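You operate a simulated robot arm through the tools that you are given. There is no shell and no other tool.

The job below is to be done with a simulated robot arm. You get a single attempt, and the scene is never put back.

JOB
Scrub the stained blue cup on the cup brush, then rinse it.
Fine: it stands at the counter's edge; two pumps of soap into the sink water first; rinse it on the rinser and stand it on the rinser tray. Set down upright: what you pick out.
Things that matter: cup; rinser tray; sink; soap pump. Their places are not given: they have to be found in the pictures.

Only the result counts: the job must be done as asked and must still hold three seconds after the hand-in. Knocking over, shifting, dropping, spilling or breaking anything else fails it.

ROBOT AND FRAMES
A 7-joint arm with a two-finger parallel gripper, fixed in place. Base frame: the origin is at the foot of the arm, x ahead of it, y to its left, z up; the work surface is at about z = 950. Units: mm, degrees, N and s.
Its first joint turns from -166.0 to 166.0 degrees. Payload 4.4 kg.
The tool frame sits at the grasp point between the pads (the TCP): z along the fingers, y along the line on which they close. The tips reach 23 mm beyond it. The gripper opens to 94 mm. The fingers are 38 mm wide and 10 mm thick; the gripper's body (54 by 96 mm) begins 39 mm behind the TCP.
Orientation is told as [roll, pitch, yaw] about the base's x, y, z axes, in that order, counted from this pose: with the fingers straight down and closing along the base's y, the tool's x points along the base's -x, its y along +y and its z along -z.

CONTROLS
- The arm moves only by the tool apply_moves. Its argument "series" is a list of rows, each an object (a shift or turn left out is 0, a gripper value left out holds the last) with "slide": the shift along the tool's x, y, z in cm, a list of three; "delta_rot": the turn, a rotation vector about the tool's x, y, z in degrees, a list of three; "gripper": the finger opening in cm, from 0 to 9.4. In form: [{"slide": [dx, dy, dz], "delta_rot": [ax, ay, az], "gripper": gripper}, ...]. A call has 1 to 20 rows; each row is the pose to reach, as a shift and turn from the pose commanded when the call began, along the tool's axes at that moment. Each row takes 0.2 s and may step no farther than 50 mm and 8.6 degrees from the row before; otherwise, or with a gripper value out of range, the whole call is refused. Where a pose cannot be reached the arm comes as near as it can. A force on the tool above 40 N (or 10 N above the force at the start of the call, whichever is more), or a blocked arm, ends the call early, and 0.2 s more pass. Each finger travels about 108 mm/s and halts on what it meets, pressing with about 23 N; the grip force reading is that of the motor and also rises with nothing between the fingers. The clock runs only during rows and for 0.2 s after the last one: add rows that repeat a pose to give the fingers time. It gives the time, the measured TCP pose, the force on the tool (base axes), the opening and the grip force at its end, in the units of the frame above (readings bear some noise), with the torque about the TCP (base axes, N m) and any sound that the robot's microphone picked up.
- Cameras (640 x 400 px; columns grow to the right, rows downward): "scene" is fixed at [49.3, -498, 1626.8]; the picture's right is [0.01, -1.00, 0.00], its down [-0.61, -0.01, -0.79] and it looks along [0.79, 0.01, -0.61] (base axes); focal length 293 px, centre (320, 200). "wrist" rides on the gripper at [86, 16, -74] in the tool frame; the picture's right is [-0.18, 0.98, 0.00], its down [-0.58, -0.11, -0.81] and it looks along [-0.79, -0.15, 0.59] (tool axes); focal length 243 px, centre (320, 200).
- grab_frame(camera): a new picture of that camera. The clock stands still meanwhile.
- locate(camera, pixels): for up to 12 pixels [column, row] of the newest picture of that camera ("zoom" is the newest enlarged one), the place [x, y, z] in the base frame of the surface seen there, good to about 2 mm. The clock stands still meanwhile.
- inspect(camera, box): a new picture of the part [left, top, right, bottom] of that camera's present view, enlarged. The clock stands still meanwhile.
- finish_job(): hands the job in; it is judged then, once.

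Leave the gripper open and the arm clear of the work at the hand-in unless told otherwise.

The tools are called after "Emit:" as a command line: name --argument value ..., lists and objects as JSON in quotes. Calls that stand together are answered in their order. apply_moves: Moves the arm, as the interface text tells. Its arguments: {"type":"object","properties":{"series":{"type":"array","items":{"type":"object","properties":{"slide":{"type":"array","items":{"type":"number"}},"delta_rot":{"type":"array","items":{"type":"number"}},"gripper":{"type":"number"}}}}},"required":["series"]} The other tools are called the same way: grab_frame (camera) takes a picture; locate (camera, pixels) gives the place of the surface under pixels of a picture; inspect (camera, box) takes an enlarged picture of a part of a camera's view; finish_job () hands the job in.

At the start:

```text
time: 0.0
position: [393.3, -480.2, 1437.1]
tool_rot: [0.0, 0.0, 0.0]
contact_force: [-0.1, -0.4, -0.4]
moment: [-0.04, -0.01, 0.0]
grip_width: 93.9
grip_force: 0.1
```

scene: 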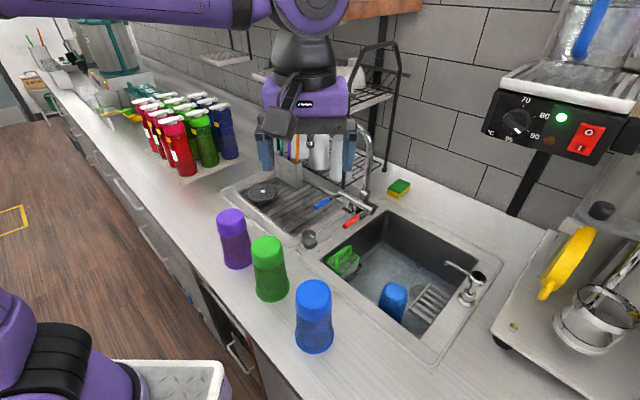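
wrist: 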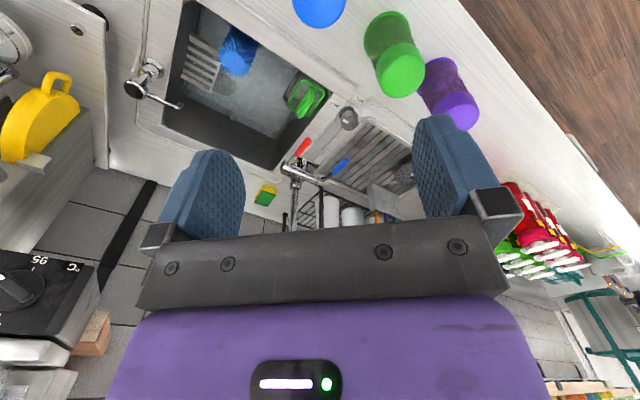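

I see three cups along the counter's edge: purple, green and blue (314, 315). There is a sink with a blue brush and a green item, and a soap pump near (468, 285). I'll look closer at each.

Emit:
inspect --camera "scene" --box '[200, 190, 360, 370]'

Emit:
inspect --camera "scene" --box '[300, 200, 520, 360]'

Emit:
inspect --camera "scene" --box '[220, 120, 420, 260]'

Emit:
inspect --camera "wrist" --box '[100, 0, 340, 180]'

```text
2.22 times, centred on (280, 280) of scene
```

zoom: 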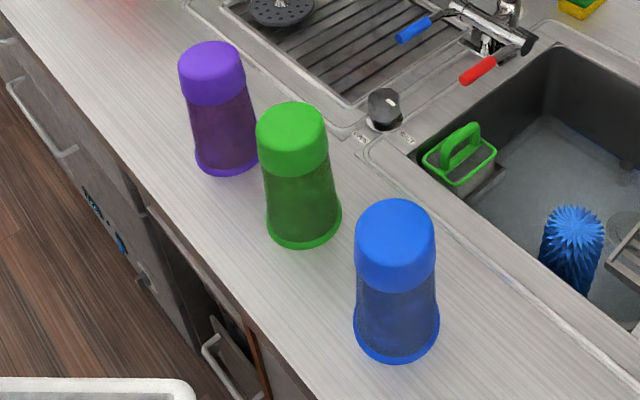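

```text
2.50 times, centred on (410, 280) of scene
```

zoom: 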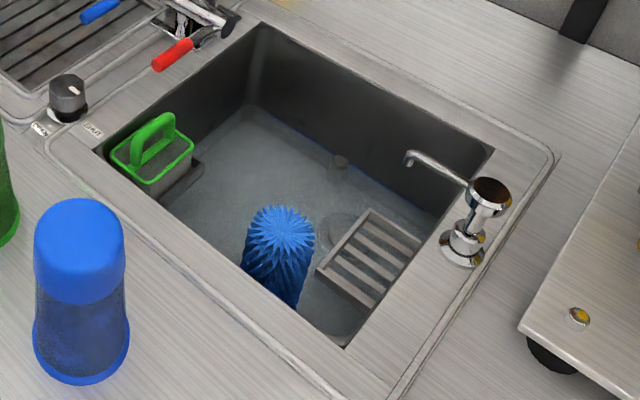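

```text
2.86 times, centred on (320, 190) of scene
```

zoom: 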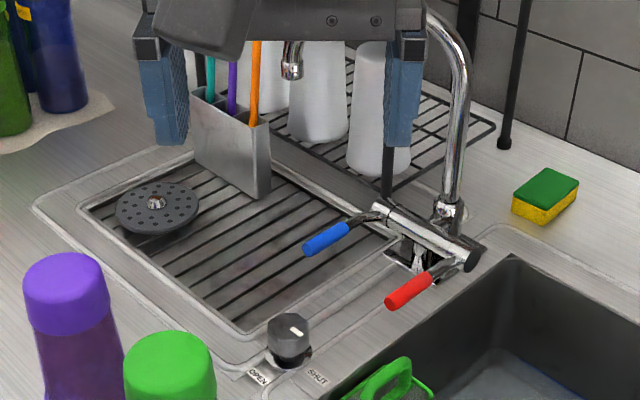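

```text
2.22 times, centred on (220, 90) of wrist
```

zoom: 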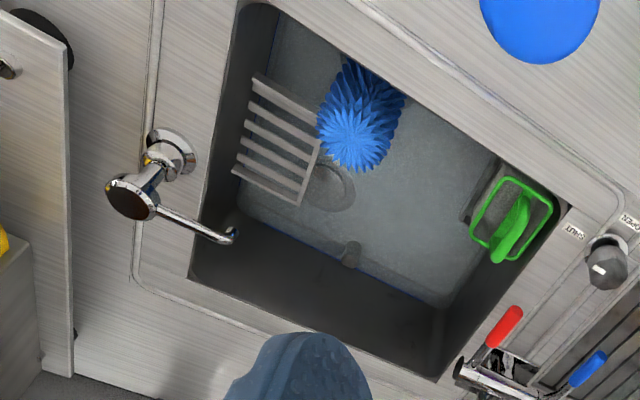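

The cups look wider at the bottom, so they may stand mouth down. I'll measure the blue cup, the brush, the pump and the perforated disc in the scene picture.

Emit:
grab_frame --camera "scene"

Emit:
locate --camera "scene" --pixels '[[313, 285], [313, 300], [314, 330], [315, 350], [300, 345], [330, 345], [299, 290], [328, 290], [392, 290], [392, 300], [400, 315], [430, 300]]'

Emit:
locate --camera "scene" --pixels '[[477, 277], [471, 285], [466, 297], [455, 265], [444, 262], [262, 190], [275, 195], [250, 200], [310, 235], [345, 270], [335, 262], [398, 185]]'

Emit:
locate --camera "scene" --pixels '[[235, 220], [237, 260], [269, 245], [270, 292], [370, 250], [400, 270], [350, 260], [300, 215], [320, 200], [290, 240], [420, 360], [380, 340]]'

```text
taken
```

scene: 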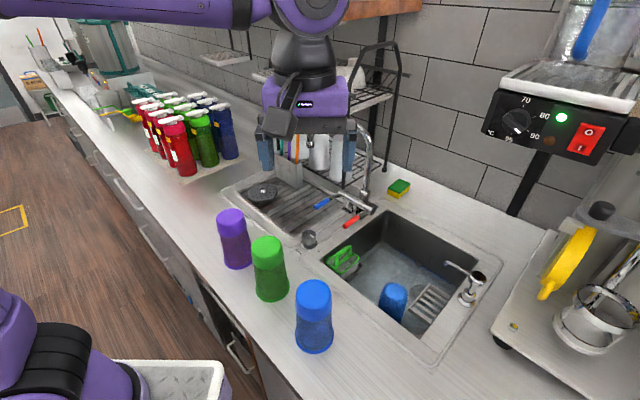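

```text
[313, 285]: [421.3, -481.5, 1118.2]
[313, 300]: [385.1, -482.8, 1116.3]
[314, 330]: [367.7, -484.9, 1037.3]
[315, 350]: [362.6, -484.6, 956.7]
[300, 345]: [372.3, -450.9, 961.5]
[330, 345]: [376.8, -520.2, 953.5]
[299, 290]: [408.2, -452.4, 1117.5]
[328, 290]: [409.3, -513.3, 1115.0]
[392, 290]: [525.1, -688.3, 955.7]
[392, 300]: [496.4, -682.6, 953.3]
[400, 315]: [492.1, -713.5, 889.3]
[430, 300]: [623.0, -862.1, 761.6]
```

```text
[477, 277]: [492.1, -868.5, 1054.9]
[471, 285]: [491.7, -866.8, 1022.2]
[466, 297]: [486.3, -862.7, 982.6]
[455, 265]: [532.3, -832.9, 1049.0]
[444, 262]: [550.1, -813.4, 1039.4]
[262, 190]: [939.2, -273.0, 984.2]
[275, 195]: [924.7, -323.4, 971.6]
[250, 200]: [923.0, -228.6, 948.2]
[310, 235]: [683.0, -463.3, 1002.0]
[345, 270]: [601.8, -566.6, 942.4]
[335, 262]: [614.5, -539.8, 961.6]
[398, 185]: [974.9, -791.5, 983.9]
```

```text
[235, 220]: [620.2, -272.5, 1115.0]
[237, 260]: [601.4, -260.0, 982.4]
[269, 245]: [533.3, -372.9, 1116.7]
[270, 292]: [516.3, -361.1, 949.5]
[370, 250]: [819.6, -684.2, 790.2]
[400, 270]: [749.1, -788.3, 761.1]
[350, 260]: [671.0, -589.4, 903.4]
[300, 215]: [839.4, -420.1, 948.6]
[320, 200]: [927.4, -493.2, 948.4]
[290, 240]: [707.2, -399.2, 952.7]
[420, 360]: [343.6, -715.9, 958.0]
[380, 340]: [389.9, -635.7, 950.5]
```

The blue cup stands near (405, -483) and reaches up to z≈1118. The perforated disc at about (939, -273) is probably the rinser. I'll zoom in on it, on the knob, and on the wrist view of the sink.

Emit:
inspect --camera "scene" --box '[220, 165, 300, 215]'

Emit:
inspect --camera "scene" --box '[280, 190, 380, 260]'

Emit:
inspect --camera "scene" --box '[370, 240, 500, 330]'

Emit:
inspect --camera "scene" --box '[270, 270, 360, 360]'

```text
8.00 times, centred on (260, 190) of scene
```

zoom: 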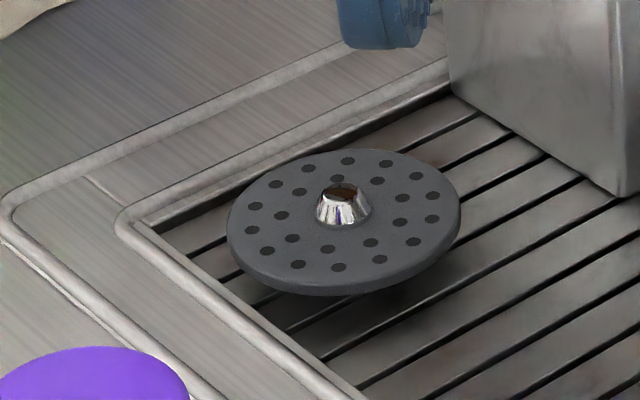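

```text
5.71 times, centred on (330, 225) of scene
```

zoom: 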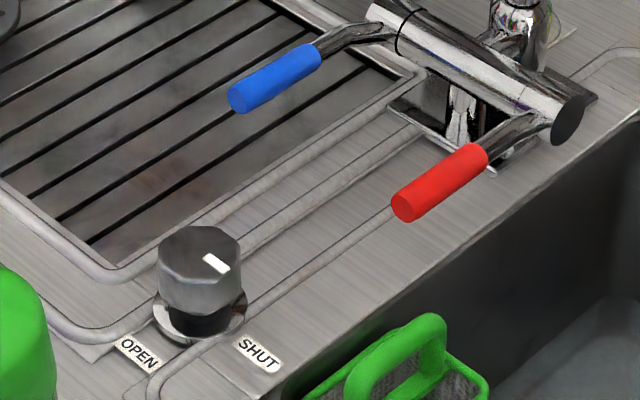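

```text
4.44 times, centred on (435, 285) of scene
```

zoom: 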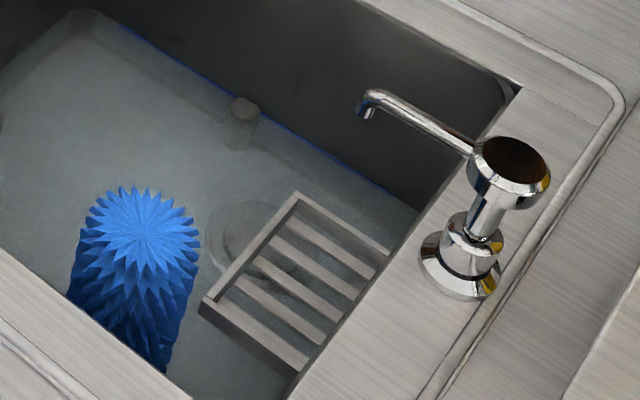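

```text
4.44 times, centred on (315, 315) of scene
```

zoom: 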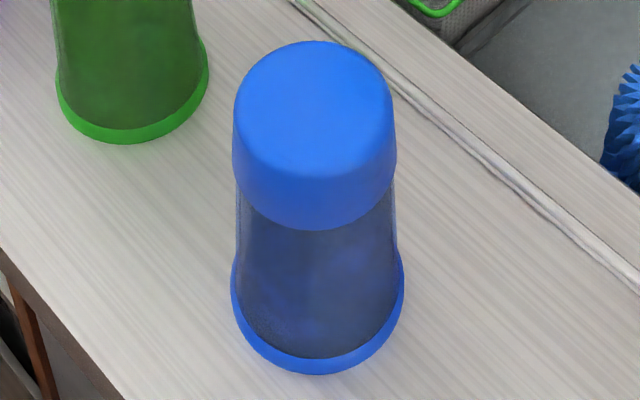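

The last zoom shows the blue cup. I'll measure its top, its sides and the rim at its foot there.

Emit:
locate --camera "zoom" --pixels '[[315, 48], [315, 100], [240, 110], [390, 110], [315, 180], [315, 225], [240, 200], [390, 200], [236, 290], [399, 290], [318, 370], [318, 345]]'

Emit:
inspect --camera "wrist" --box '[160, 0, 420, 120]'

```text
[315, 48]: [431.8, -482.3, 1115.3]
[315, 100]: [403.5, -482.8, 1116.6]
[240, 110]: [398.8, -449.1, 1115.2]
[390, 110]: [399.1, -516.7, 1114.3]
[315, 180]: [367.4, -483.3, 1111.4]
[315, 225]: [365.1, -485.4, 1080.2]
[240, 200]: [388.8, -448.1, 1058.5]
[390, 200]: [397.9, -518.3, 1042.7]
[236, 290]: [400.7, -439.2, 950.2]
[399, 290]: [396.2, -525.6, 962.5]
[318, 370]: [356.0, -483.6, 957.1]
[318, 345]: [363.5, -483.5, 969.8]
```

```text
2.46 times, centred on (290, 60) of wrist
```

zoom: 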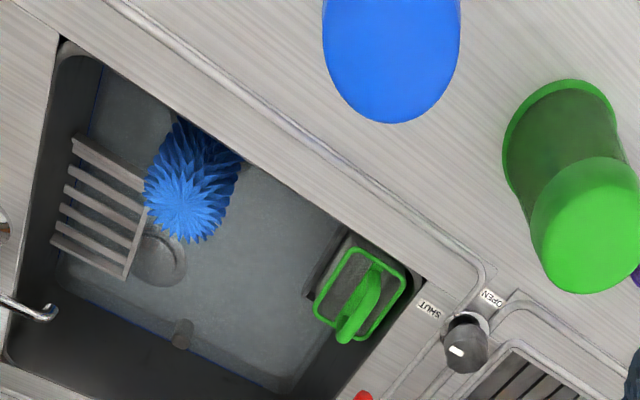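

The cup's axis is near (400, -483), with top diameter about 69 and foot about 86. Next I'll measure the sink items in this wrist zoom: brush, rack, floor, sink edges and knob.

Emit:
locate --camera "zoom" --pixels '[[190, 205], [150, 190], [225, 210], [195, 240], [225, 150], [180, 130], [260, 220], [130, 200], [60, 45], [425, 285], [180, 335], [150, 255]]'

Emit:
locate --camera "wrist" --pixels '[[150, 68], [138, 88], [180, 106], [347, 115], [350, 120], [345, 122], [300, 70], [200, 20], [275, 165], [165, 125], [195, 45], [260, 195]]'

```text
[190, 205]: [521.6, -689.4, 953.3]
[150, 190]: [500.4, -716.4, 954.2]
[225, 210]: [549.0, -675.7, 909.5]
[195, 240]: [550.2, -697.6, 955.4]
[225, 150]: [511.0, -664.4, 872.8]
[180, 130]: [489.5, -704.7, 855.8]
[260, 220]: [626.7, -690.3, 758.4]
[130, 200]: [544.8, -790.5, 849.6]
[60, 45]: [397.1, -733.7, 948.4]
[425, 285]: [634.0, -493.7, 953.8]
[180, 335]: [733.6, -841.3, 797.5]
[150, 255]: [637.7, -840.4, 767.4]
```

```text
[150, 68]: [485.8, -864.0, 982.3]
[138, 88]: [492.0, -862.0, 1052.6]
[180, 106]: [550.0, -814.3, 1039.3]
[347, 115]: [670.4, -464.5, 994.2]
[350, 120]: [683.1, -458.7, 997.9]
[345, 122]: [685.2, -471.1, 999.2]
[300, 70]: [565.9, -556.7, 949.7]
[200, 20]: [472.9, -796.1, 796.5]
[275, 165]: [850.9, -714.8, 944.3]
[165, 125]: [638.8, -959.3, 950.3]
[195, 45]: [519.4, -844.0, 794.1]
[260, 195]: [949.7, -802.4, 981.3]
```

The front sink edge runs at 45° through about (634, -494) and (397, -734). The brush top is near (520, -693, 955), about 58 mm behind that edge. I'll turn the hand to yaw -45° and bring it toward the sink, staying high, for a better view of the brush and pump.

Emit:
apply_moves --series '[{"slide": [-0.1, -1.3, 1.5], "delta_rot": [0, 0, 7.5]}, {"slide": [-0.2, -2.6, 4], "delta_rot": [0, 0, 15]}, {"slide": [-0.3, -4, 6.5], "delta_rot": [0, 0, 22.5]}, {"slide": [-0.4, -5.3, 9], "delta_rot": [0, 0, 30]}, {"slide": [-0.5, -6.6, 11.5], "delta_rot": [0, 0, 37.5]}, {"slide": [-0.67, -8, 13.7], "delta_rot": [0, 0, 45]}, {"slide": [-0.67, -8, 13.7], "delta_rot": [0, 0, 45]}]'

Emit:
grab_frame --camera "wrist"

Emit:
grab_frame --camera "scene"

```text
time: 1.6
position: [402.4, -559.8, 1298.3]
tool_rot: [0.0, 0.0, -45.1]
contact_force: [0.2, -0.4, 0.2]
moment: [-0.01, -0.01, 0.01]
grip_width: 93.8
grip_force: 0.0
```

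```text
taken
```

wrist: 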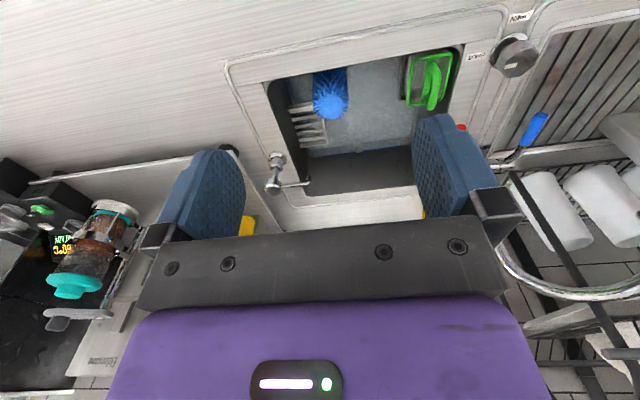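

```text
taken
```

scene: 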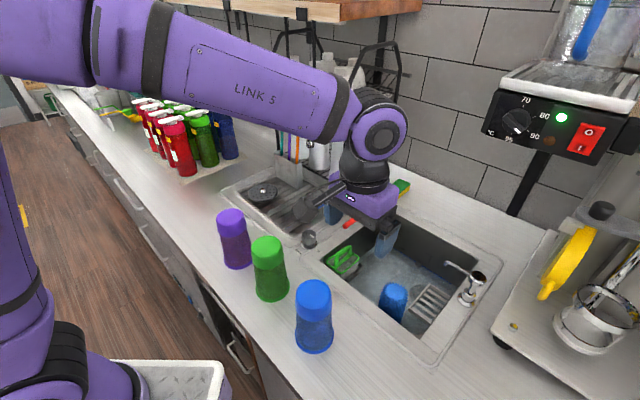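

The wrist picture now shows the brush at (330, 95), the pump at (275, 175) and the sink. I'll zoom in on these.

Emit:
inspect --camera "wrist" --box '[240, 40, 480, 190]'

Emit:
locate --camera "zoom" --pixels '[[235, 150], [195, 150], [280, 150], [240, 115], [240, 190], [240, 90], [100, 400], [95, 335], [175, 385], [160, 300], [330, 200], [430, 100]]'

Emit:
inspect --camera "wrist" --box '[240, 140, 340, 202]'

```text
2.67 times, centred on (360, 115) of wrist
```

zoom: 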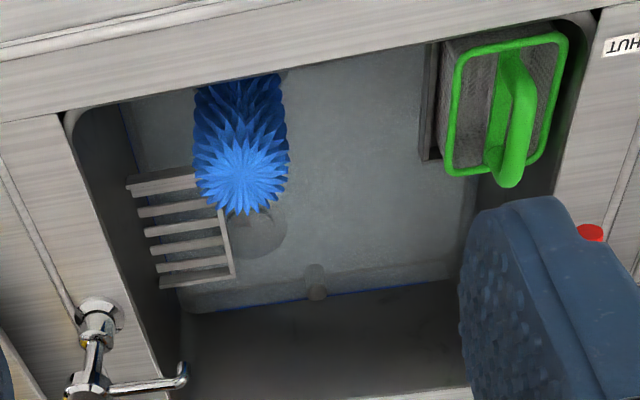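

```text
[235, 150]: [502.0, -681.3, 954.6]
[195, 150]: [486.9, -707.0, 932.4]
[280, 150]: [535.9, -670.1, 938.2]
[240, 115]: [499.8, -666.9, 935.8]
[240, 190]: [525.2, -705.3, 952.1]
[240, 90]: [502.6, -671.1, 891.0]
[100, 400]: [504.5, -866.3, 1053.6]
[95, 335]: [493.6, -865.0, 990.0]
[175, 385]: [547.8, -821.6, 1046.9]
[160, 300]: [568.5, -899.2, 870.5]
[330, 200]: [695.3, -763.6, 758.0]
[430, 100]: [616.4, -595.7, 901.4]
```

```text
6.40 times, centred on (290, 171) of wrist
```

zoom: 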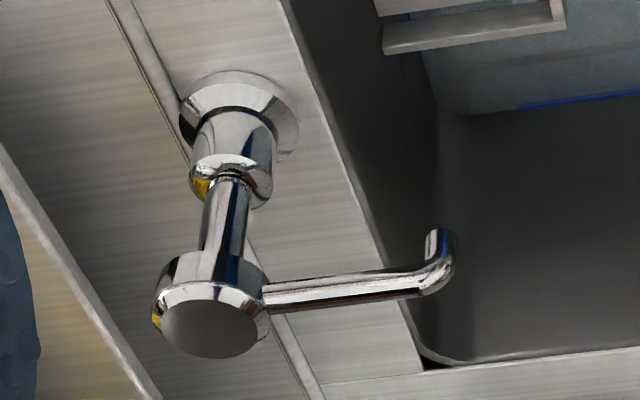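

This zoom shows the pump cap (top face around (212, 320)) and the spout, which hangs over the sink. I'll measure them.

Emit:
locate --camera "zoom" --pixels '[[212, 322], [170, 325], [255, 325], [210, 300], [215, 350], [435, 270], [438, 240], [340, 292], [225, 215], [232, 160], [240, 95], [200, 270]]'

Emit:
inspect --camera "wrist" --box '[290, 60, 370, 130]'

Emit:
locate --camera "zoom" --pixels '[[320, 240], [320, 290], [325, 330], [225, 250], [430, 250], [320, 200], [215, 150], [430, 150], [320, 120], [260, 300], [390, 300], [320, 170]]'

```text
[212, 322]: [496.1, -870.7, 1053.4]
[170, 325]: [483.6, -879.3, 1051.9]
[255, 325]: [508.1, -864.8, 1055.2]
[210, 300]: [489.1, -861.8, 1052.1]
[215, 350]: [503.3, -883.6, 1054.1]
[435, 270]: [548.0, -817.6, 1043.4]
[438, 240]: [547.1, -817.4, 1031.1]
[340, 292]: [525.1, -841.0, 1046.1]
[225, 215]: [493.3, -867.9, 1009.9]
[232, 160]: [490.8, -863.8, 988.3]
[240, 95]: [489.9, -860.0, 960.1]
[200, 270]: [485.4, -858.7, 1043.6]
```

```text
5.71 times, centred on (330, 95) of wrist
```

zoom: 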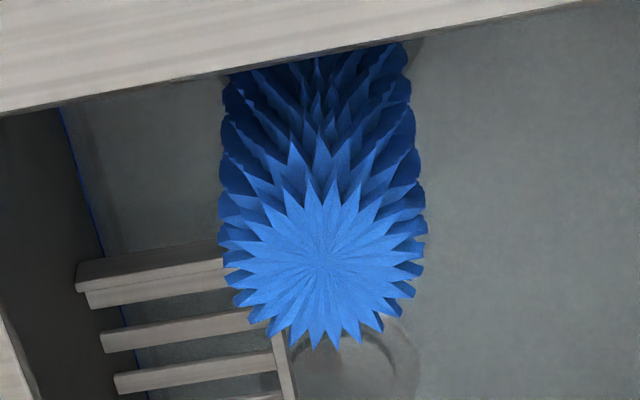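

```text
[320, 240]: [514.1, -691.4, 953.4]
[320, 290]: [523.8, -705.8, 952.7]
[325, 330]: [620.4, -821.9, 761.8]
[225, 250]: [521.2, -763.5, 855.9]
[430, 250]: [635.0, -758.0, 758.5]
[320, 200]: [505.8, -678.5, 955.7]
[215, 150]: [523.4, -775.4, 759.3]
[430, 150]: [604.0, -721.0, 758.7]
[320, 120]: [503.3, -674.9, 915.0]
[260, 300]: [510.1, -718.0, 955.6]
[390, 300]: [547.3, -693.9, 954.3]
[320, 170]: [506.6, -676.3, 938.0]
```

The brush axis is near (518, -697) with its top at z≈954. The pump cap centre is near (496, -871, 1054), about 1001 mm out. I need to know what stands around the pump, so I'll measure the plate and machine on the right.

Emit:
locate --camera "scene" --pixels '[[495, 325], [552, 235], [530, 290], [515, 325], [560, 260], [600, 320], [500, 130], [540, 150], [515, 200], [560, 350], [350, 235], [368, 170]]'

Emit:
inspect --camera "scene" --box '[430, 80, 640, 400]'

```text
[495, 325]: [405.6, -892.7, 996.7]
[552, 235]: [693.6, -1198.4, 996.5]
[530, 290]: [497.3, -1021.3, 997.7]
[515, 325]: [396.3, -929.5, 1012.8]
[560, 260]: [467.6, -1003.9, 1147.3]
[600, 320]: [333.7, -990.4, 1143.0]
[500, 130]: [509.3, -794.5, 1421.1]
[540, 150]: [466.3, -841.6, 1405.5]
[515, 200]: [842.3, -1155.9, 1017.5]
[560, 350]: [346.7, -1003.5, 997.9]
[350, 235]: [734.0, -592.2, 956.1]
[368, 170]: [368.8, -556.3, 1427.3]
```

```text
1.25 times, centred on (535, 240) of scene
```

zoom: 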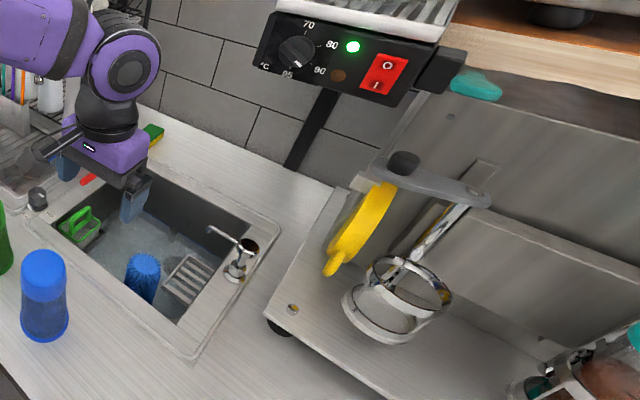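

A control panel and machine head hang at z≈1400, right over the pump area. I must know their extents before reaching there with the arm, so I'll measure more points.

Emit:
locate --camera "scene" --pixels '[[486, 133], [494, 95], [600, 158], [610, 125], [555, 148], [575, 170], [520, 85], [600, 95], [635, 130], [545, 180], [525, 190], [620, 60]]'

Emit:
locate --camera "scene" --pixels '[[605, 210], [630, 220], [580, 240], [545, 295], [570, 325], [600, 345], [635, 280], [590, 200], [595, 20], [560, 60], [630, 165], [575, 215]]'

Emit:
locate --camera "wrist" --pixels '[[110, 215], [85, 260], [70, 285], [60, 240], [40, 210], [120, 280], [65, 315], [20, 300], [100, 200], [150, 170], [200, 150], [30, 270]]'

```text
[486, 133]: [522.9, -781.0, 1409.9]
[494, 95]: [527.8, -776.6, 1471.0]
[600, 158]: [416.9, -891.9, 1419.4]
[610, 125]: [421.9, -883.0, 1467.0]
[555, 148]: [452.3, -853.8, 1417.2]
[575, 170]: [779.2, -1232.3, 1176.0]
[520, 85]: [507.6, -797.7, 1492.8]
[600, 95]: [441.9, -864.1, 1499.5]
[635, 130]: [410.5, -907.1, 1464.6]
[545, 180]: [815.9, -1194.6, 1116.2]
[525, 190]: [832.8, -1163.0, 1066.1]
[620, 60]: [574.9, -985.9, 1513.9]
```

```text
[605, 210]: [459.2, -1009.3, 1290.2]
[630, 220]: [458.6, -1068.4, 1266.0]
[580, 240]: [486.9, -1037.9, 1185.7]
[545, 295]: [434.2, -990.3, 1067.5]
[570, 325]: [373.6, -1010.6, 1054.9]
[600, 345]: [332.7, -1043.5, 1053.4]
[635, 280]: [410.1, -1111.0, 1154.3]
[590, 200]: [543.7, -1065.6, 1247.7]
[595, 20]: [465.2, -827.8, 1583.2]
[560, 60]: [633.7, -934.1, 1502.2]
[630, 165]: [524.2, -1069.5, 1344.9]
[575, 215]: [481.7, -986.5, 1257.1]
```

```text
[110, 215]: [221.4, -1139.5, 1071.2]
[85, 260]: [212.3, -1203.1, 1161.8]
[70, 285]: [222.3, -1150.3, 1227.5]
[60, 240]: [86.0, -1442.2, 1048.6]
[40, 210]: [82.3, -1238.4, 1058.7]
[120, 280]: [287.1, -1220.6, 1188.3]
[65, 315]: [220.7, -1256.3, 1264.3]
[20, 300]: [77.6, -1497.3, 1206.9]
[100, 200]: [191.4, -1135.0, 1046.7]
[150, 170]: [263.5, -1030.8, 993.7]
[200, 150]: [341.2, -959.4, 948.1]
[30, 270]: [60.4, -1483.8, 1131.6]
```

The panel's front runs along the 45° line x−y≈1305 at z 1410–1500, and the pump (x−y≈1367) stands under that head. I need to know how much space the wrist takes, so I'll measure the arm in the scene picture.

Emit:
locate --camera "scene" --pixels '[[380, 130], [370, 170], [365, 195], [370, 205], [340, 100], [300, 90], [250, 60], [130, 50], [350, 150], [395, 160], [404, 120], [385, 240]]'

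Emit:
inspect --camera "scene" --box '[300, 60, 440, 260]'

```text
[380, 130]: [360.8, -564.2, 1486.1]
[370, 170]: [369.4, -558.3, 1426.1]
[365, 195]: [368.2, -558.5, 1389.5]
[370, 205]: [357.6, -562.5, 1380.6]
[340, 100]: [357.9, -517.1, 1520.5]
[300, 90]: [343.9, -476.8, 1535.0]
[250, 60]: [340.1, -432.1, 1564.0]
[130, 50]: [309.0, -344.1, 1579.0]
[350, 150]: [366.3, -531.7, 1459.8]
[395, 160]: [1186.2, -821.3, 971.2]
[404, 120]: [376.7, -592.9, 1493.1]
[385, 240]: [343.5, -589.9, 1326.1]
```

```text
2.00 times, centred on (370, 160) of scene
```

zoom: 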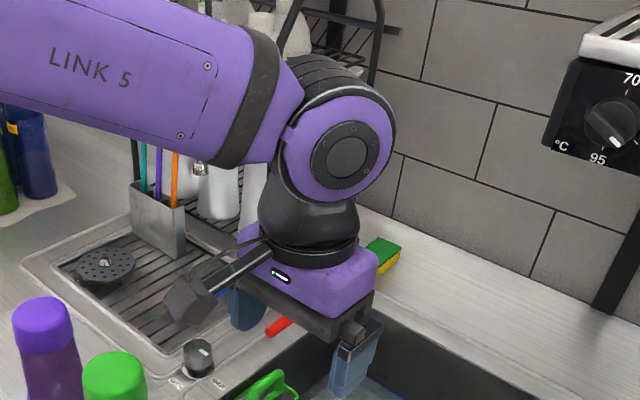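

The wrist joint sits about 195 mm behind the TCP, so it fits under the head at z 1400 as long as I reach for the pump low and tilted outward. I'll close the fingers, turn to yaw −60°, and move to a point in front of the pump at about (421, −739, 1150).

Emit:
apply_moves --series '[{"slide": [-1.4, -1.1, 2], "delta_rot": [0, 0, 3], "gripper": 0}, {"slide": [-3.2, -2.5, 4.5], "delta_rot": [0, 0, 6], "gripper": 0}, {"slide": [-5.4, -4.2, 7], "delta_rot": [0, 0, 9], "gripper": 0}, {"slide": [-7.6, -6, 9], "delta_rot": [0, 0, 12], "gripper": 0}, {"slide": [-9.8, -7.8, 11], "delta_rot": [0, 0, 15], "gripper": 0}, {"slide": [-12, -9.6, 13], "delta_rot": [0, 0, 15.3], "gripper": 0}, {"slide": [-14.1, -11.2, 15], "delta_rot": [0, 0, 15.3], "gripper": 0}, {"slide": [-14.1, -11.2, 15], "delta_rot": [0, 0, 15.3], "gripper": 0}]'

Emit:
grab_frame --camera "wrist"

Emit:
grab_frame --camera "scene"

```text
time: 3.4
position: [419.9, -739.7, 1151.0]
tool_rot: [0.1, 0.1, -60.3]
contact_force: [-0.1, 1.0, -0.2]
moment: [-0.01, -0.01, 0.01]
grip_width: 0.0
grip_force: 23.3
```

```text
taken
```

wrist: 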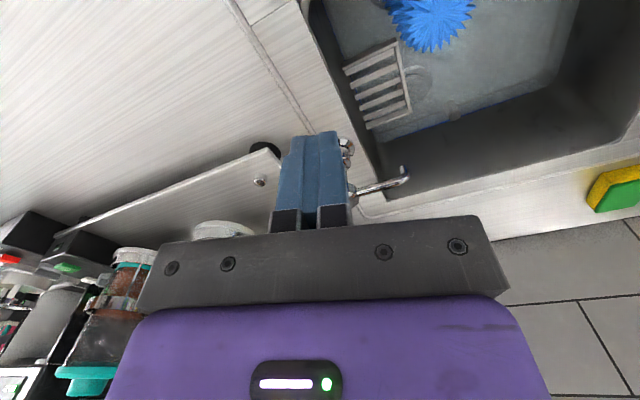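

```text
taken
```

scene: 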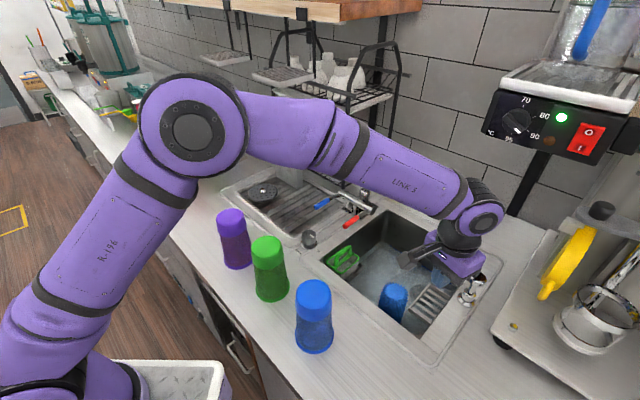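

The fingers are closed at (420, −740, 1151). Next I'll tilt the fingers 30° outward about the tool's y axis.

Emit:
apply_moves --series '[{"delta_rot": [0, -7.5, 0]}, {"delta_rot": [0, -15, 0]}, {"delta_rot": [0, -22.5, 0]}, {"delta_rot": [0, -30, 0]}, {"delta_rot": [0, -30, 0]}]'

Emit:
grab_frame --camera "wrist"

Emit:
inspect --camera "scene" --box '[380, 150, 540, 310]'

```text
time: 4.6
position: [421.9, -738.3, 1150.9]
tool_rot: [0.0, -30.1, -60.4]
contact_force: [0.1, 0.5, -0.1]
moment: [0.01, 0.03, -0.02]
grip_width: 0.0
grip_force: 22.3
```

```text
taken
```

wrist: 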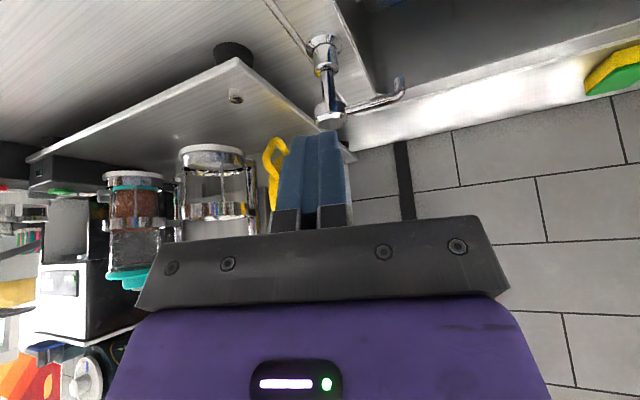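

```text
2.50 times, centred on (460, 230) of scene
```

zoom: 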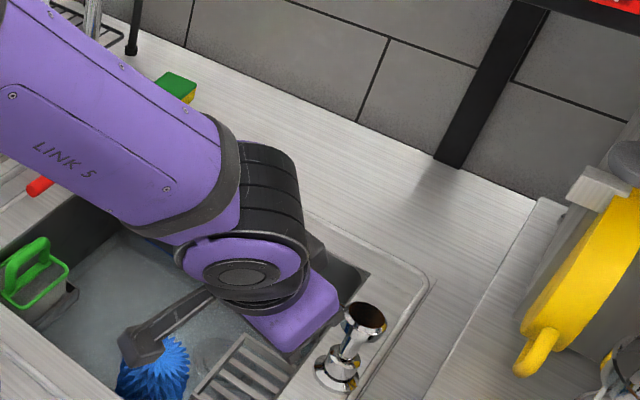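

The pump cap is visible at (330, 115) in the wrist picture, just above the fingertips. I'll zoom in and measure it again.

Emit:
inspect --camera "wrist" --box '[280, 20, 420, 150]'

Emit:
locate --camera "zoom" --pixels '[[225, 455], [228, 430], [190, 440], [270, 440], [228, 410], [228, 395], [225, 350], [200, 130], [520, 320], [500, 270], [210, 460], [245, 460]]'

```text
3.08 times, centred on (350, 85) of wrist
```

zoom: 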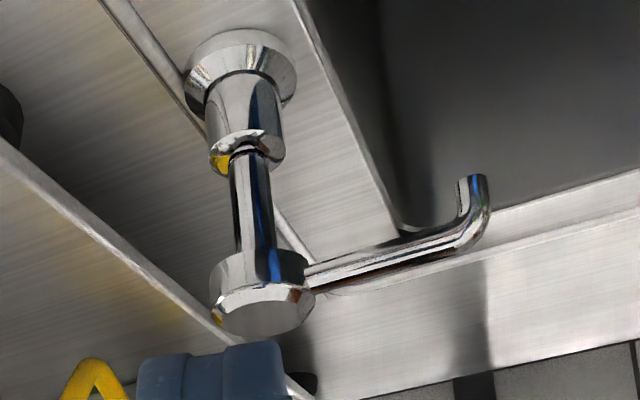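

```text
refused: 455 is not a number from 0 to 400
```

The cap's top face sits around (262, 312) in the zoom. I'll measure points on it.

Emit:
locate --camera "zoom" --pixels '[[262, 315], [220, 315], [300, 312], [262, 330], [262, 297], [250, 275], [290, 270], [262, 205], [245, 100], [470, 190], [240, 315], [280, 315]]'

```text
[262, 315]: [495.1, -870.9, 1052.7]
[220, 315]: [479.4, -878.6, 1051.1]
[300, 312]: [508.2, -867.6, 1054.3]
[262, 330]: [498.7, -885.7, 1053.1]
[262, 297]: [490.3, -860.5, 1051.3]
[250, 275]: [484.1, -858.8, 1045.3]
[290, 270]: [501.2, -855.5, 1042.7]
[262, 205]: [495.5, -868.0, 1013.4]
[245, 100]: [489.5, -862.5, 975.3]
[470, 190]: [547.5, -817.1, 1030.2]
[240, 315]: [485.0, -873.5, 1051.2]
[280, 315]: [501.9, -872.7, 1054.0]
```

The cap centre is (495, −872, 1053). I'll move out to hover about 40 mm above it with the fingers' lower edge, keeping the 30° tilt.

Emit:
apply_moves --series '[{"slide": [-2.4, 0, 2.0]}, {"slide": [-4.8, 0, 4.1]}, {"slide": [-7.3, 0, 6.1]}, {"slide": [-9.7, 0, 8.2]}, {"slide": [-12.1, 0, 10.2]}, {"slide": [-12.1, 0, 10.2]}]'

Emit:
grab_frame --camera "wrist"

Emit:
inspect --camera "scene" --box '[400, 100, 560, 310]'

```text
time: 6.0
position: [498.3, -873.6, 1123.0]
tool_rot: [-0.1, -29.9, -60.3]
contact_force: [0.5, 0.6, -0.2]
moment: [0.0, -0.01, -0.01]
grip_width: 0.0
grip_force: 23.2
```

```text
taken
```

wrist: 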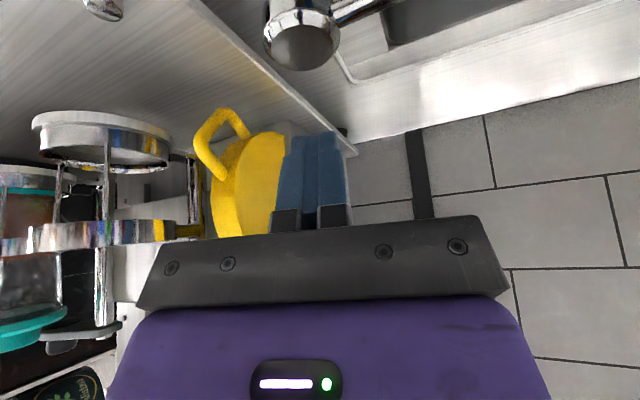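

```text
1.90 times, centred on (480, 205) of scene
```

zoom: 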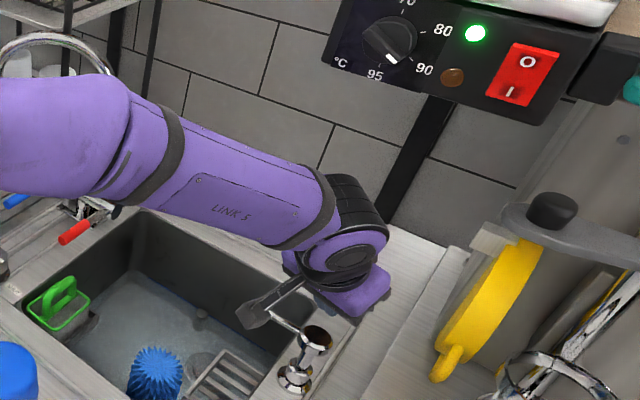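

I'm hovering at (498, −874, 1123) and the panel is well clear of the wrist. I'll descend straight down 36 mm to just above the cap and read the force.

Emit:
apply_moves --series '[{"slide": [0.5, 0, 0.87]}, {"slide": [1.0, 0, 1.73]}, {"slide": [1.5, 0, 2.6]}, {"slide": [1.8, 0, 3.12]}]'

Emit:
inspect --camera "scene" --box '[430, 230, 510, 310]'

Emit:
grab_frame --camera "wrist"

```text
time: 7.0
position: [498.0, -875.1, 1086.1]
tool_rot: [0.0, -30.0, -60.3]
contact_force: [-0.4, 0.8, 0.3]
moment: [-0.04, 0.0, 0.02]
grip_width: 0.0
grip_force: 23.2
```

```text
5.00 times, centred on (470, 270) of scene
```

zoom: 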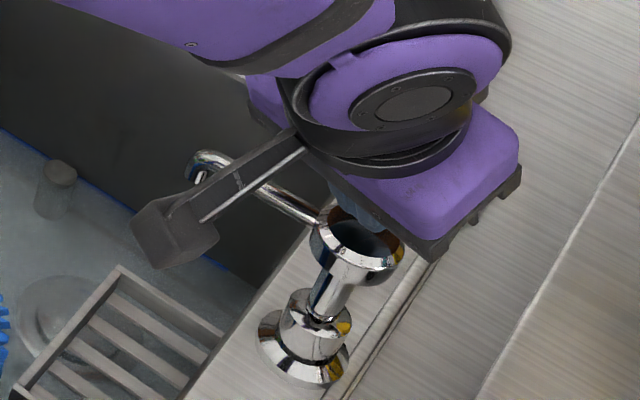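

```text
taken
```

wrist: 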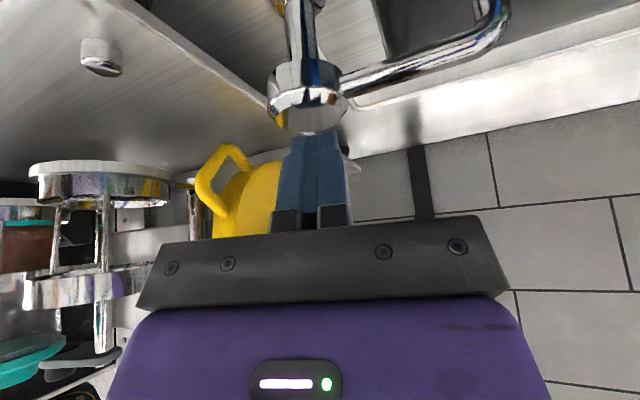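

The fingers are lined up with the cap at about (308, 105) in the wrist picture and there is no contact yet. I'll press down slowly in 3 mm steps and watch the force.

Emit:
apply_moves --series '[{"slide": [0.15, 0, 0.26]}, {"slide": [0.3, 0, 0.52]}, {"slide": [0.45, 0, 0.78]}, {"slide": [0.6, 0, 1.04]}]'

Emit:
inspect --camera "scene" --box '[430, 230, 510, 310]'

```text
time: 8.0
position: [498.3, -874.1, 1075.2]
tool_rot: [0.1, -30.1, -60.3]
contact_force: [2.0, -3.0, 7.1]
moment: [-0.03, -0.08, 0.0]
grip_width: 0.1
grip_force: 22.6
```

```text
5.00 times, centred on (470, 270) of scene
```

zoom: 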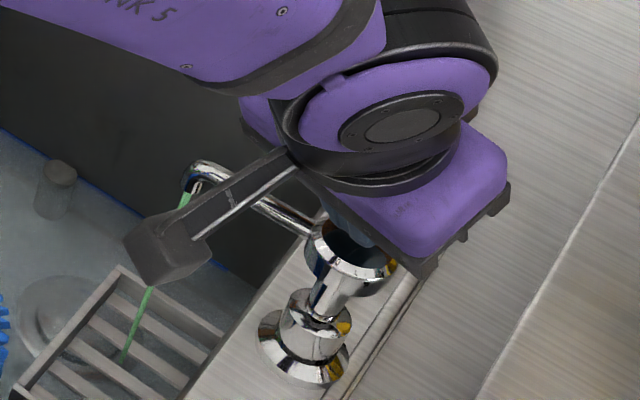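

A green soap stream is running from the spout into the sink and the force is about 7 N. I'll press on a bit to finish the stroke.

Emit:
apply_moves --series '[{"slide": [0.15, 0, 0.26]}, {"slide": [0.3, 0, 0.52]}, {"slide": [0.45, 0, 0.78]}]'

Emit:
inspect --camera "scene" --box '[430, 230, 510, 310]'

```text
time: 8.8
position: [498.8, -873.7, 1066.4]
tool_rot: [0.0, -30.1, -60.3]
contact_force: [3.1, 1.0, 11.4]
moment: [0.1, -0.07, -0.01]
grip_width: 0.0
grip_force: 22.9
```

```text
5.00 times, centred on (470, 270) of scene
```

zoom: 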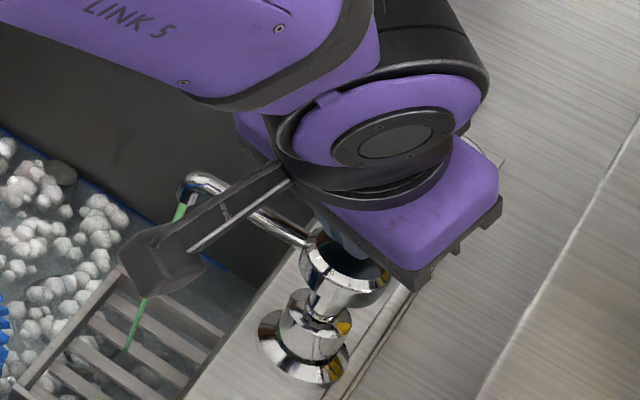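

Suds have appeared on the water, so one pump has been delivered. I'll rise 28 mm to let the pump return fully.

Emit:
apply_moves --series '[{"slide": [-0.4, 0, -0.69]}, {"slide": [-0.9, 0, -1.56]}, {"slide": [-1.4, 0, -2.42]}, {"slide": [-1.4, 0, -2.42]}, {"slide": [-1.4, 0, -2.42]}]'

Emit:
inspect --camera "scene" --box '[380, 220, 510, 310]'

```text
time: 10.0
position: [499.2, -873.7, 1093.4]
tool_rot: [0.1, -30.0, -60.3]
contact_force: [0.4, 0.3, -0.6]
moment: [0.02, 0.0, 0.02]
grip_width: 0.2
grip_force: 23.0
```

```text
4.44 times, centred on (445, 265) of scene
```

zoom: 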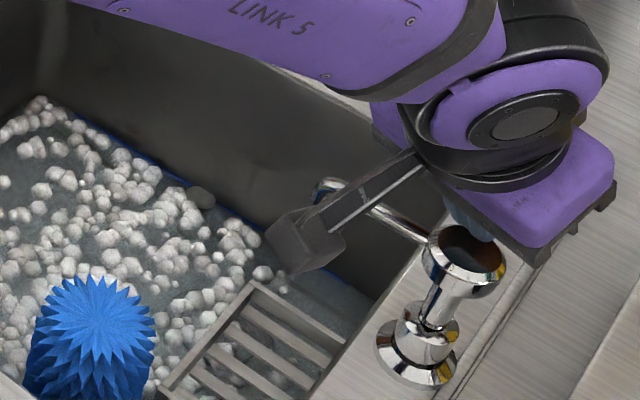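

The stream has stopped, the pump is back up, and there are suds in the sink. Now the second pump, to the same depth.

Emit:
apply_moves --series '[{"slide": [0.3, 0, 0.52]}, {"slide": [0.6, 0, 1.04]}, {"slide": [0.8, 0, 1.39]}, {"slide": [1.0, 0, 1.73]}, {"slide": [1.2, 0, 2.08]}, {"slide": [1.4, 0, 2.42]}, {"slide": [1.4, 0, 2.42]}]'

Emit:
inspect --camera "scene" --box '[380, 220, 510, 310]'

```text
time: 11.6
position: [500.6, -876.0, 1066.9]
tool_rot: [-0.1, -30.0, -60.3]
contact_force: [3.0, -2.4, 11.8]
moment: [0.0, -0.08, 0.08]
grip_width: 0.0
grip_force: 23.1
```

```text
4.44 times, centred on (445, 265) of scene
```

zoom: 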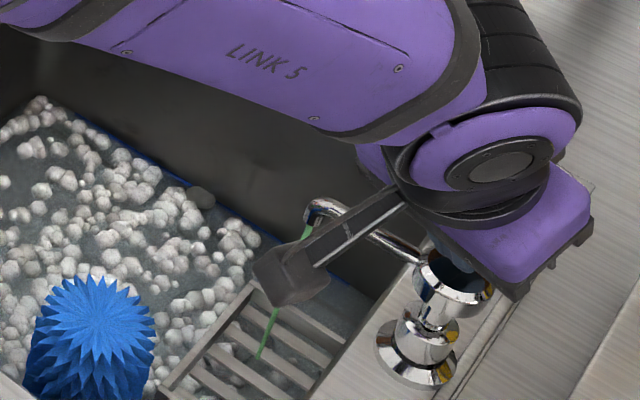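

The stream runs again at 11.8 N. I'll release, rise well clear, and compare the suds.

Emit:
apply_moves --series '[{"slide": [-0.5, 0, -0.87]}, {"slide": [-1.0, 0, -1.73]}, {"slide": [-1.5, 0, -2.6]}, {"slide": [-2.5, 0, -4.33]}, {"slide": [-3.0, 0, -5.2]}, {"slide": [-3.0, 0, -5.2]}]'

Emit:
inspect --camera "scene" --box '[380, 220, 510, 310]'

```text
time: 13.0
position: [497.5, -874.0, 1124.6]
tool_rot: [0.1, -30.0, -60.2]
contact_force: [-0.5, 0.2, 0.4]
moment: [0.01, -0.03, 0.03]
grip_width: 0.1
grip_force: 22.8
```

```text
4.44 times, centred on (445, 265) of scene
```

zoom: 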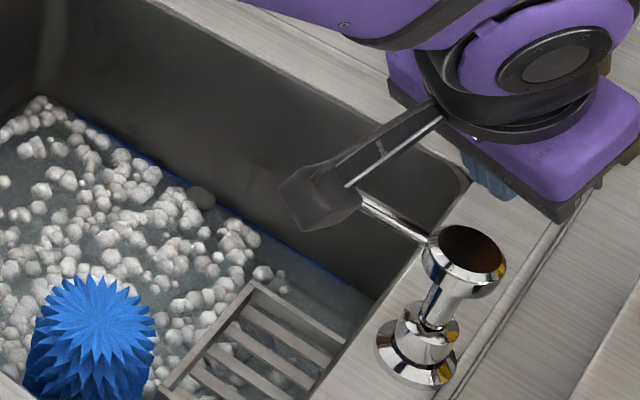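

Two pumps are done and the pump is back up, undisturbed. I'll retreat inward and up along the same path, then level the hand.

Emit:
apply_moves --series '[{"slide": [2.4, 0, -2.0]}, {"slide": [4.8, 0, -4.1]}, {"slide": [7.3, 0, -6.1]}, {"slide": [9.7, 0, -8.2]}, {"slide": [12.1, 0, -10.2], "delta_rot": [0, 0, 0]}, {"slide": [12.1, 0, -10.2], "delta_rot": [0, 7.5, 0]}, {"slide": [12.1, 0, -10.2], "delta_rot": [0, 15, 0]}, {"slide": [12.1, 0, -10.2], "delta_rot": [0, 22.5, 0]}, {"slide": [12.1, 0, -10.2], "delta_rot": [0, 30, 0]}, {"slide": [12.1, 0, -10.2], "delta_rot": [0, 30, 0]}]'

```text
time: 15.2
position: [421.6, -738.1, 1153.2]
tool_rot: [-0.1, 0.2, -60.3]
contact_force: [-0.1, -0.1, 0.2]
moment: [0.01, 0.01, 0.0]
grip_width: 0.0
grip_force: 23.3
```

I'm level at (421, −738, 1152). I'll rise, turn back to yaw −45°, open the gripper and go above the blue cup at (400, −483) at z 1250.

Emit:
apply_moves --series '[{"slide": [0, 0, -4], "delta_rot": [0, 0, 0]}, {"slide": [2, 1, -8], "delta_rot": [0, 0, -3], "gripper": 9.4}, {"slide": [5.5, 2.6, -10], "delta_rot": [0, 0, -6], "gripper": 9.4}, {"slide": [9.5, 4.4, -10], "delta_rot": [0, 0, -9], "gripper": 9.4}, {"slide": [13.5, 6.3, -10], "delta_rot": [0, 0, -12], "gripper": 9.4}, {"slide": [17.5, 8.2, -10], "delta_rot": [0, 0, -15.3], "gripper": 9.4}, {"slide": [20.5, 9.6, -10], "delta_rot": [0, 0, -15.3], "gripper": 9.4}, {"slide": [23.23, 10.88, -10], "delta_rot": [0, 0, -15.3], "gripper": 9.4}, {"slide": [23.23, 10.88, -10], "delta_rot": [0, 0, -15.3], "gripper": 9.4}]'

Emit:
grab_frame --camera "wrist"

Emit:
grab_frame --camera "scene"

```text
time: 17.2
position: [400.2, -484.0, 1253.4]
tool_rot: [0.0, 0.0, -45.0]
contact_force: [-0.4, -0.2, 0.1]
moment: [0.01, -0.01, -0.01]
grip_width: 93.8
grip_force: 0.1
```

```text
taken
```

wrist: 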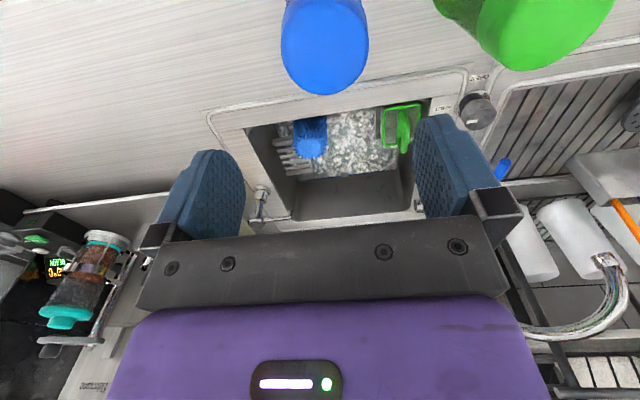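

```text
taken
```

scene: 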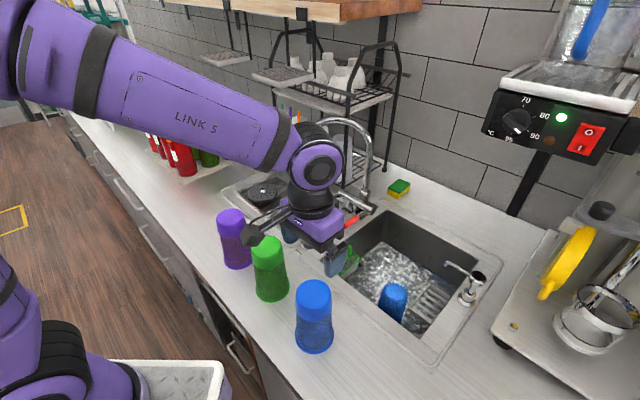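

I'm above the cup. I'll check the cup's centre once more from the wrist picture (cup top around (325, 40)).

Emit:
locate --camera "wrist" --pixels '[[325, 40], [286, 45], [364, 45], [325, 85], [325, 15], [300, 70], [350, 70], [325, 60], [300, 5], [350, 5], [290, 30], [360, 30]]'

Emit:
inspect --camera "scene" --box '[280, 265, 360, 365]'

Emit:
locate --camera "zoom" --pixels '[[234, 150], [309, 150], [300, 80], [310, 110], [240, 110], [360, 110], [235, 200], [370, 200], [300, 350], [300, 40], [240, 300], [370, 300]]'

```text
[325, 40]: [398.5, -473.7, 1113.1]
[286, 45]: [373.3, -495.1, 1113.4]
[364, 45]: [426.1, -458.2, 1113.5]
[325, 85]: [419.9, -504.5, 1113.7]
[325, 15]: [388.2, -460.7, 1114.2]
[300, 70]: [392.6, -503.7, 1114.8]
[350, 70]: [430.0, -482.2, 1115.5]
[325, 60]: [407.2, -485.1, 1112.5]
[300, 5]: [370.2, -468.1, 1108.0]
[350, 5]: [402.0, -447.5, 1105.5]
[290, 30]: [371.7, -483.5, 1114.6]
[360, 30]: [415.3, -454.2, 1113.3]
```

```text
4.00 times, centred on (320, 315) of scene
```

zoom: 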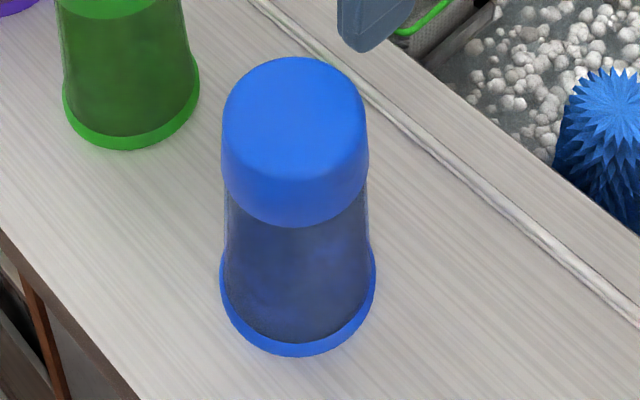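

```text
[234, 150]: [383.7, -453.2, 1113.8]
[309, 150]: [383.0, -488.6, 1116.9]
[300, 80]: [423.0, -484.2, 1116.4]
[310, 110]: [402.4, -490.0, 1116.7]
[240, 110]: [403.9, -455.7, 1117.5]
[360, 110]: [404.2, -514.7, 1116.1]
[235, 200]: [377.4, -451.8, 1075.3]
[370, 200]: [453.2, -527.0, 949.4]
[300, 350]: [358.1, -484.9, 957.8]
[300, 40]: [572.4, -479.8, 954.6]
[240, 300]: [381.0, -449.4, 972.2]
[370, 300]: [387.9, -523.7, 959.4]
```

The cup axis is close to (401, −483.5). I'll descend with open fingers to TCP z≈1087 (body about 9 mm above the cup's top) and then close on the cup's solid upper band.

Emit:
apply_moves --series '[{"slide": [-0.1, 0, 4.5], "gripper": 9.4}, {"slide": [-0.1, 0, 9.0], "gripper": 9.4}, {"slide": [-0.1, 0, 12.5], "gripper": 9.4}, {"slide": [-0.1, 0, 14.8], "gripper": 9.4}, {"slide": [-0.1, 0, 16.3], "gripper": 9.4}, {"slide": [-0.1, 0, 16.3], "gripper": 9.4}]'

Emit:
inspect --camera "scene" --box '[240, 190, 390, 365]'

Emit:
grab_frame --camera "wrist"

```text
time: 18.6
position: [402.2, -484.3, 1092.6]
tool_rot: [0.0, 0.0, -45.0]
contact_force: [0.4, 0.1, 0.8]
moment: [-0.01, -0.02, 0.01]
grip_width: 94.0
grip_force: 0.0
```

```text
2.29 times, centred on (315, 278) of scene
```

zoom: 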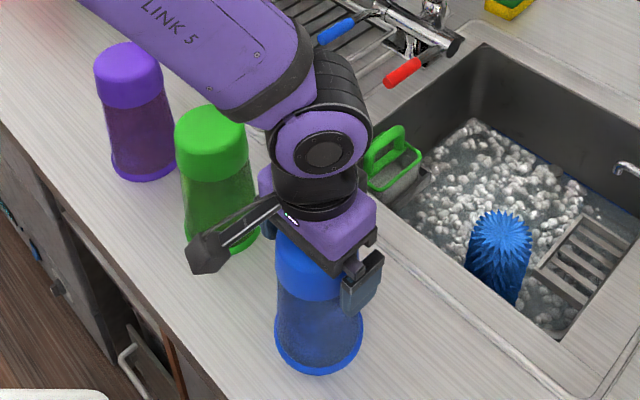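

```text
taken
```

wrist: 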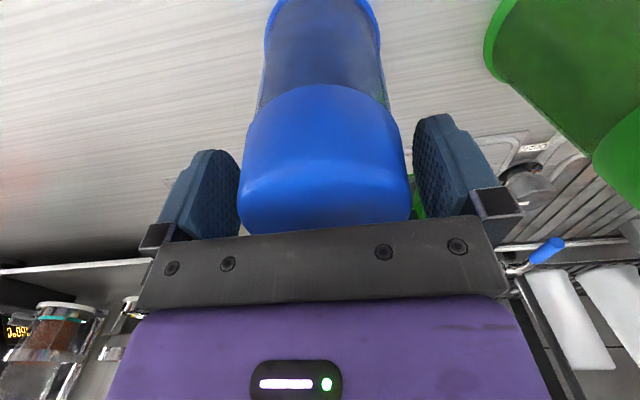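

The cup sits centred between the fingers. I'll lower 3 mm more and close.

Emit:
apply_moves --series '[{"slide": [0, 0, 0.3], "gripper": 9.4}, {"slide": [0, 0, 0.3], "gripper": 6.0}, {"slide": [0, 0, 0.3], "gripper": 6.0}, {"slide": [0, 0, 0.3], "gripper": 6.0}, {"slide": [0, 0, 0.3], "gripper": 6.0}]'

Emit:
grab_frame --camera "wrist"

```text
time: 19.8
position: [402.2, -484.0, 1089.0]
tool_rot: [0.0, 0.0, -45.0]
contact_force: [1.7, -0.2, 2.4]
moment: [-0.04, -0.06, 0.04]
grip_width: 72.0
grip_force: 22.8
```

```text
taken
```

wrist: 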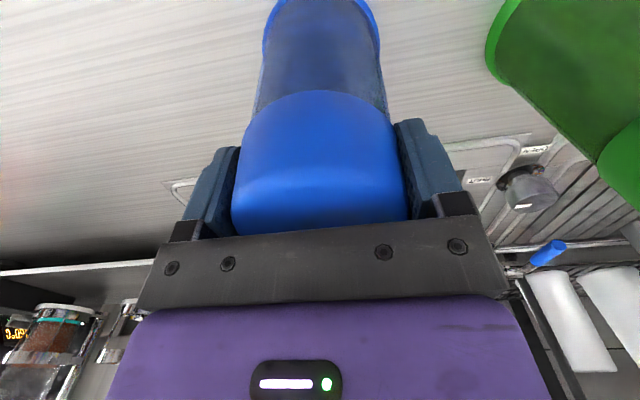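

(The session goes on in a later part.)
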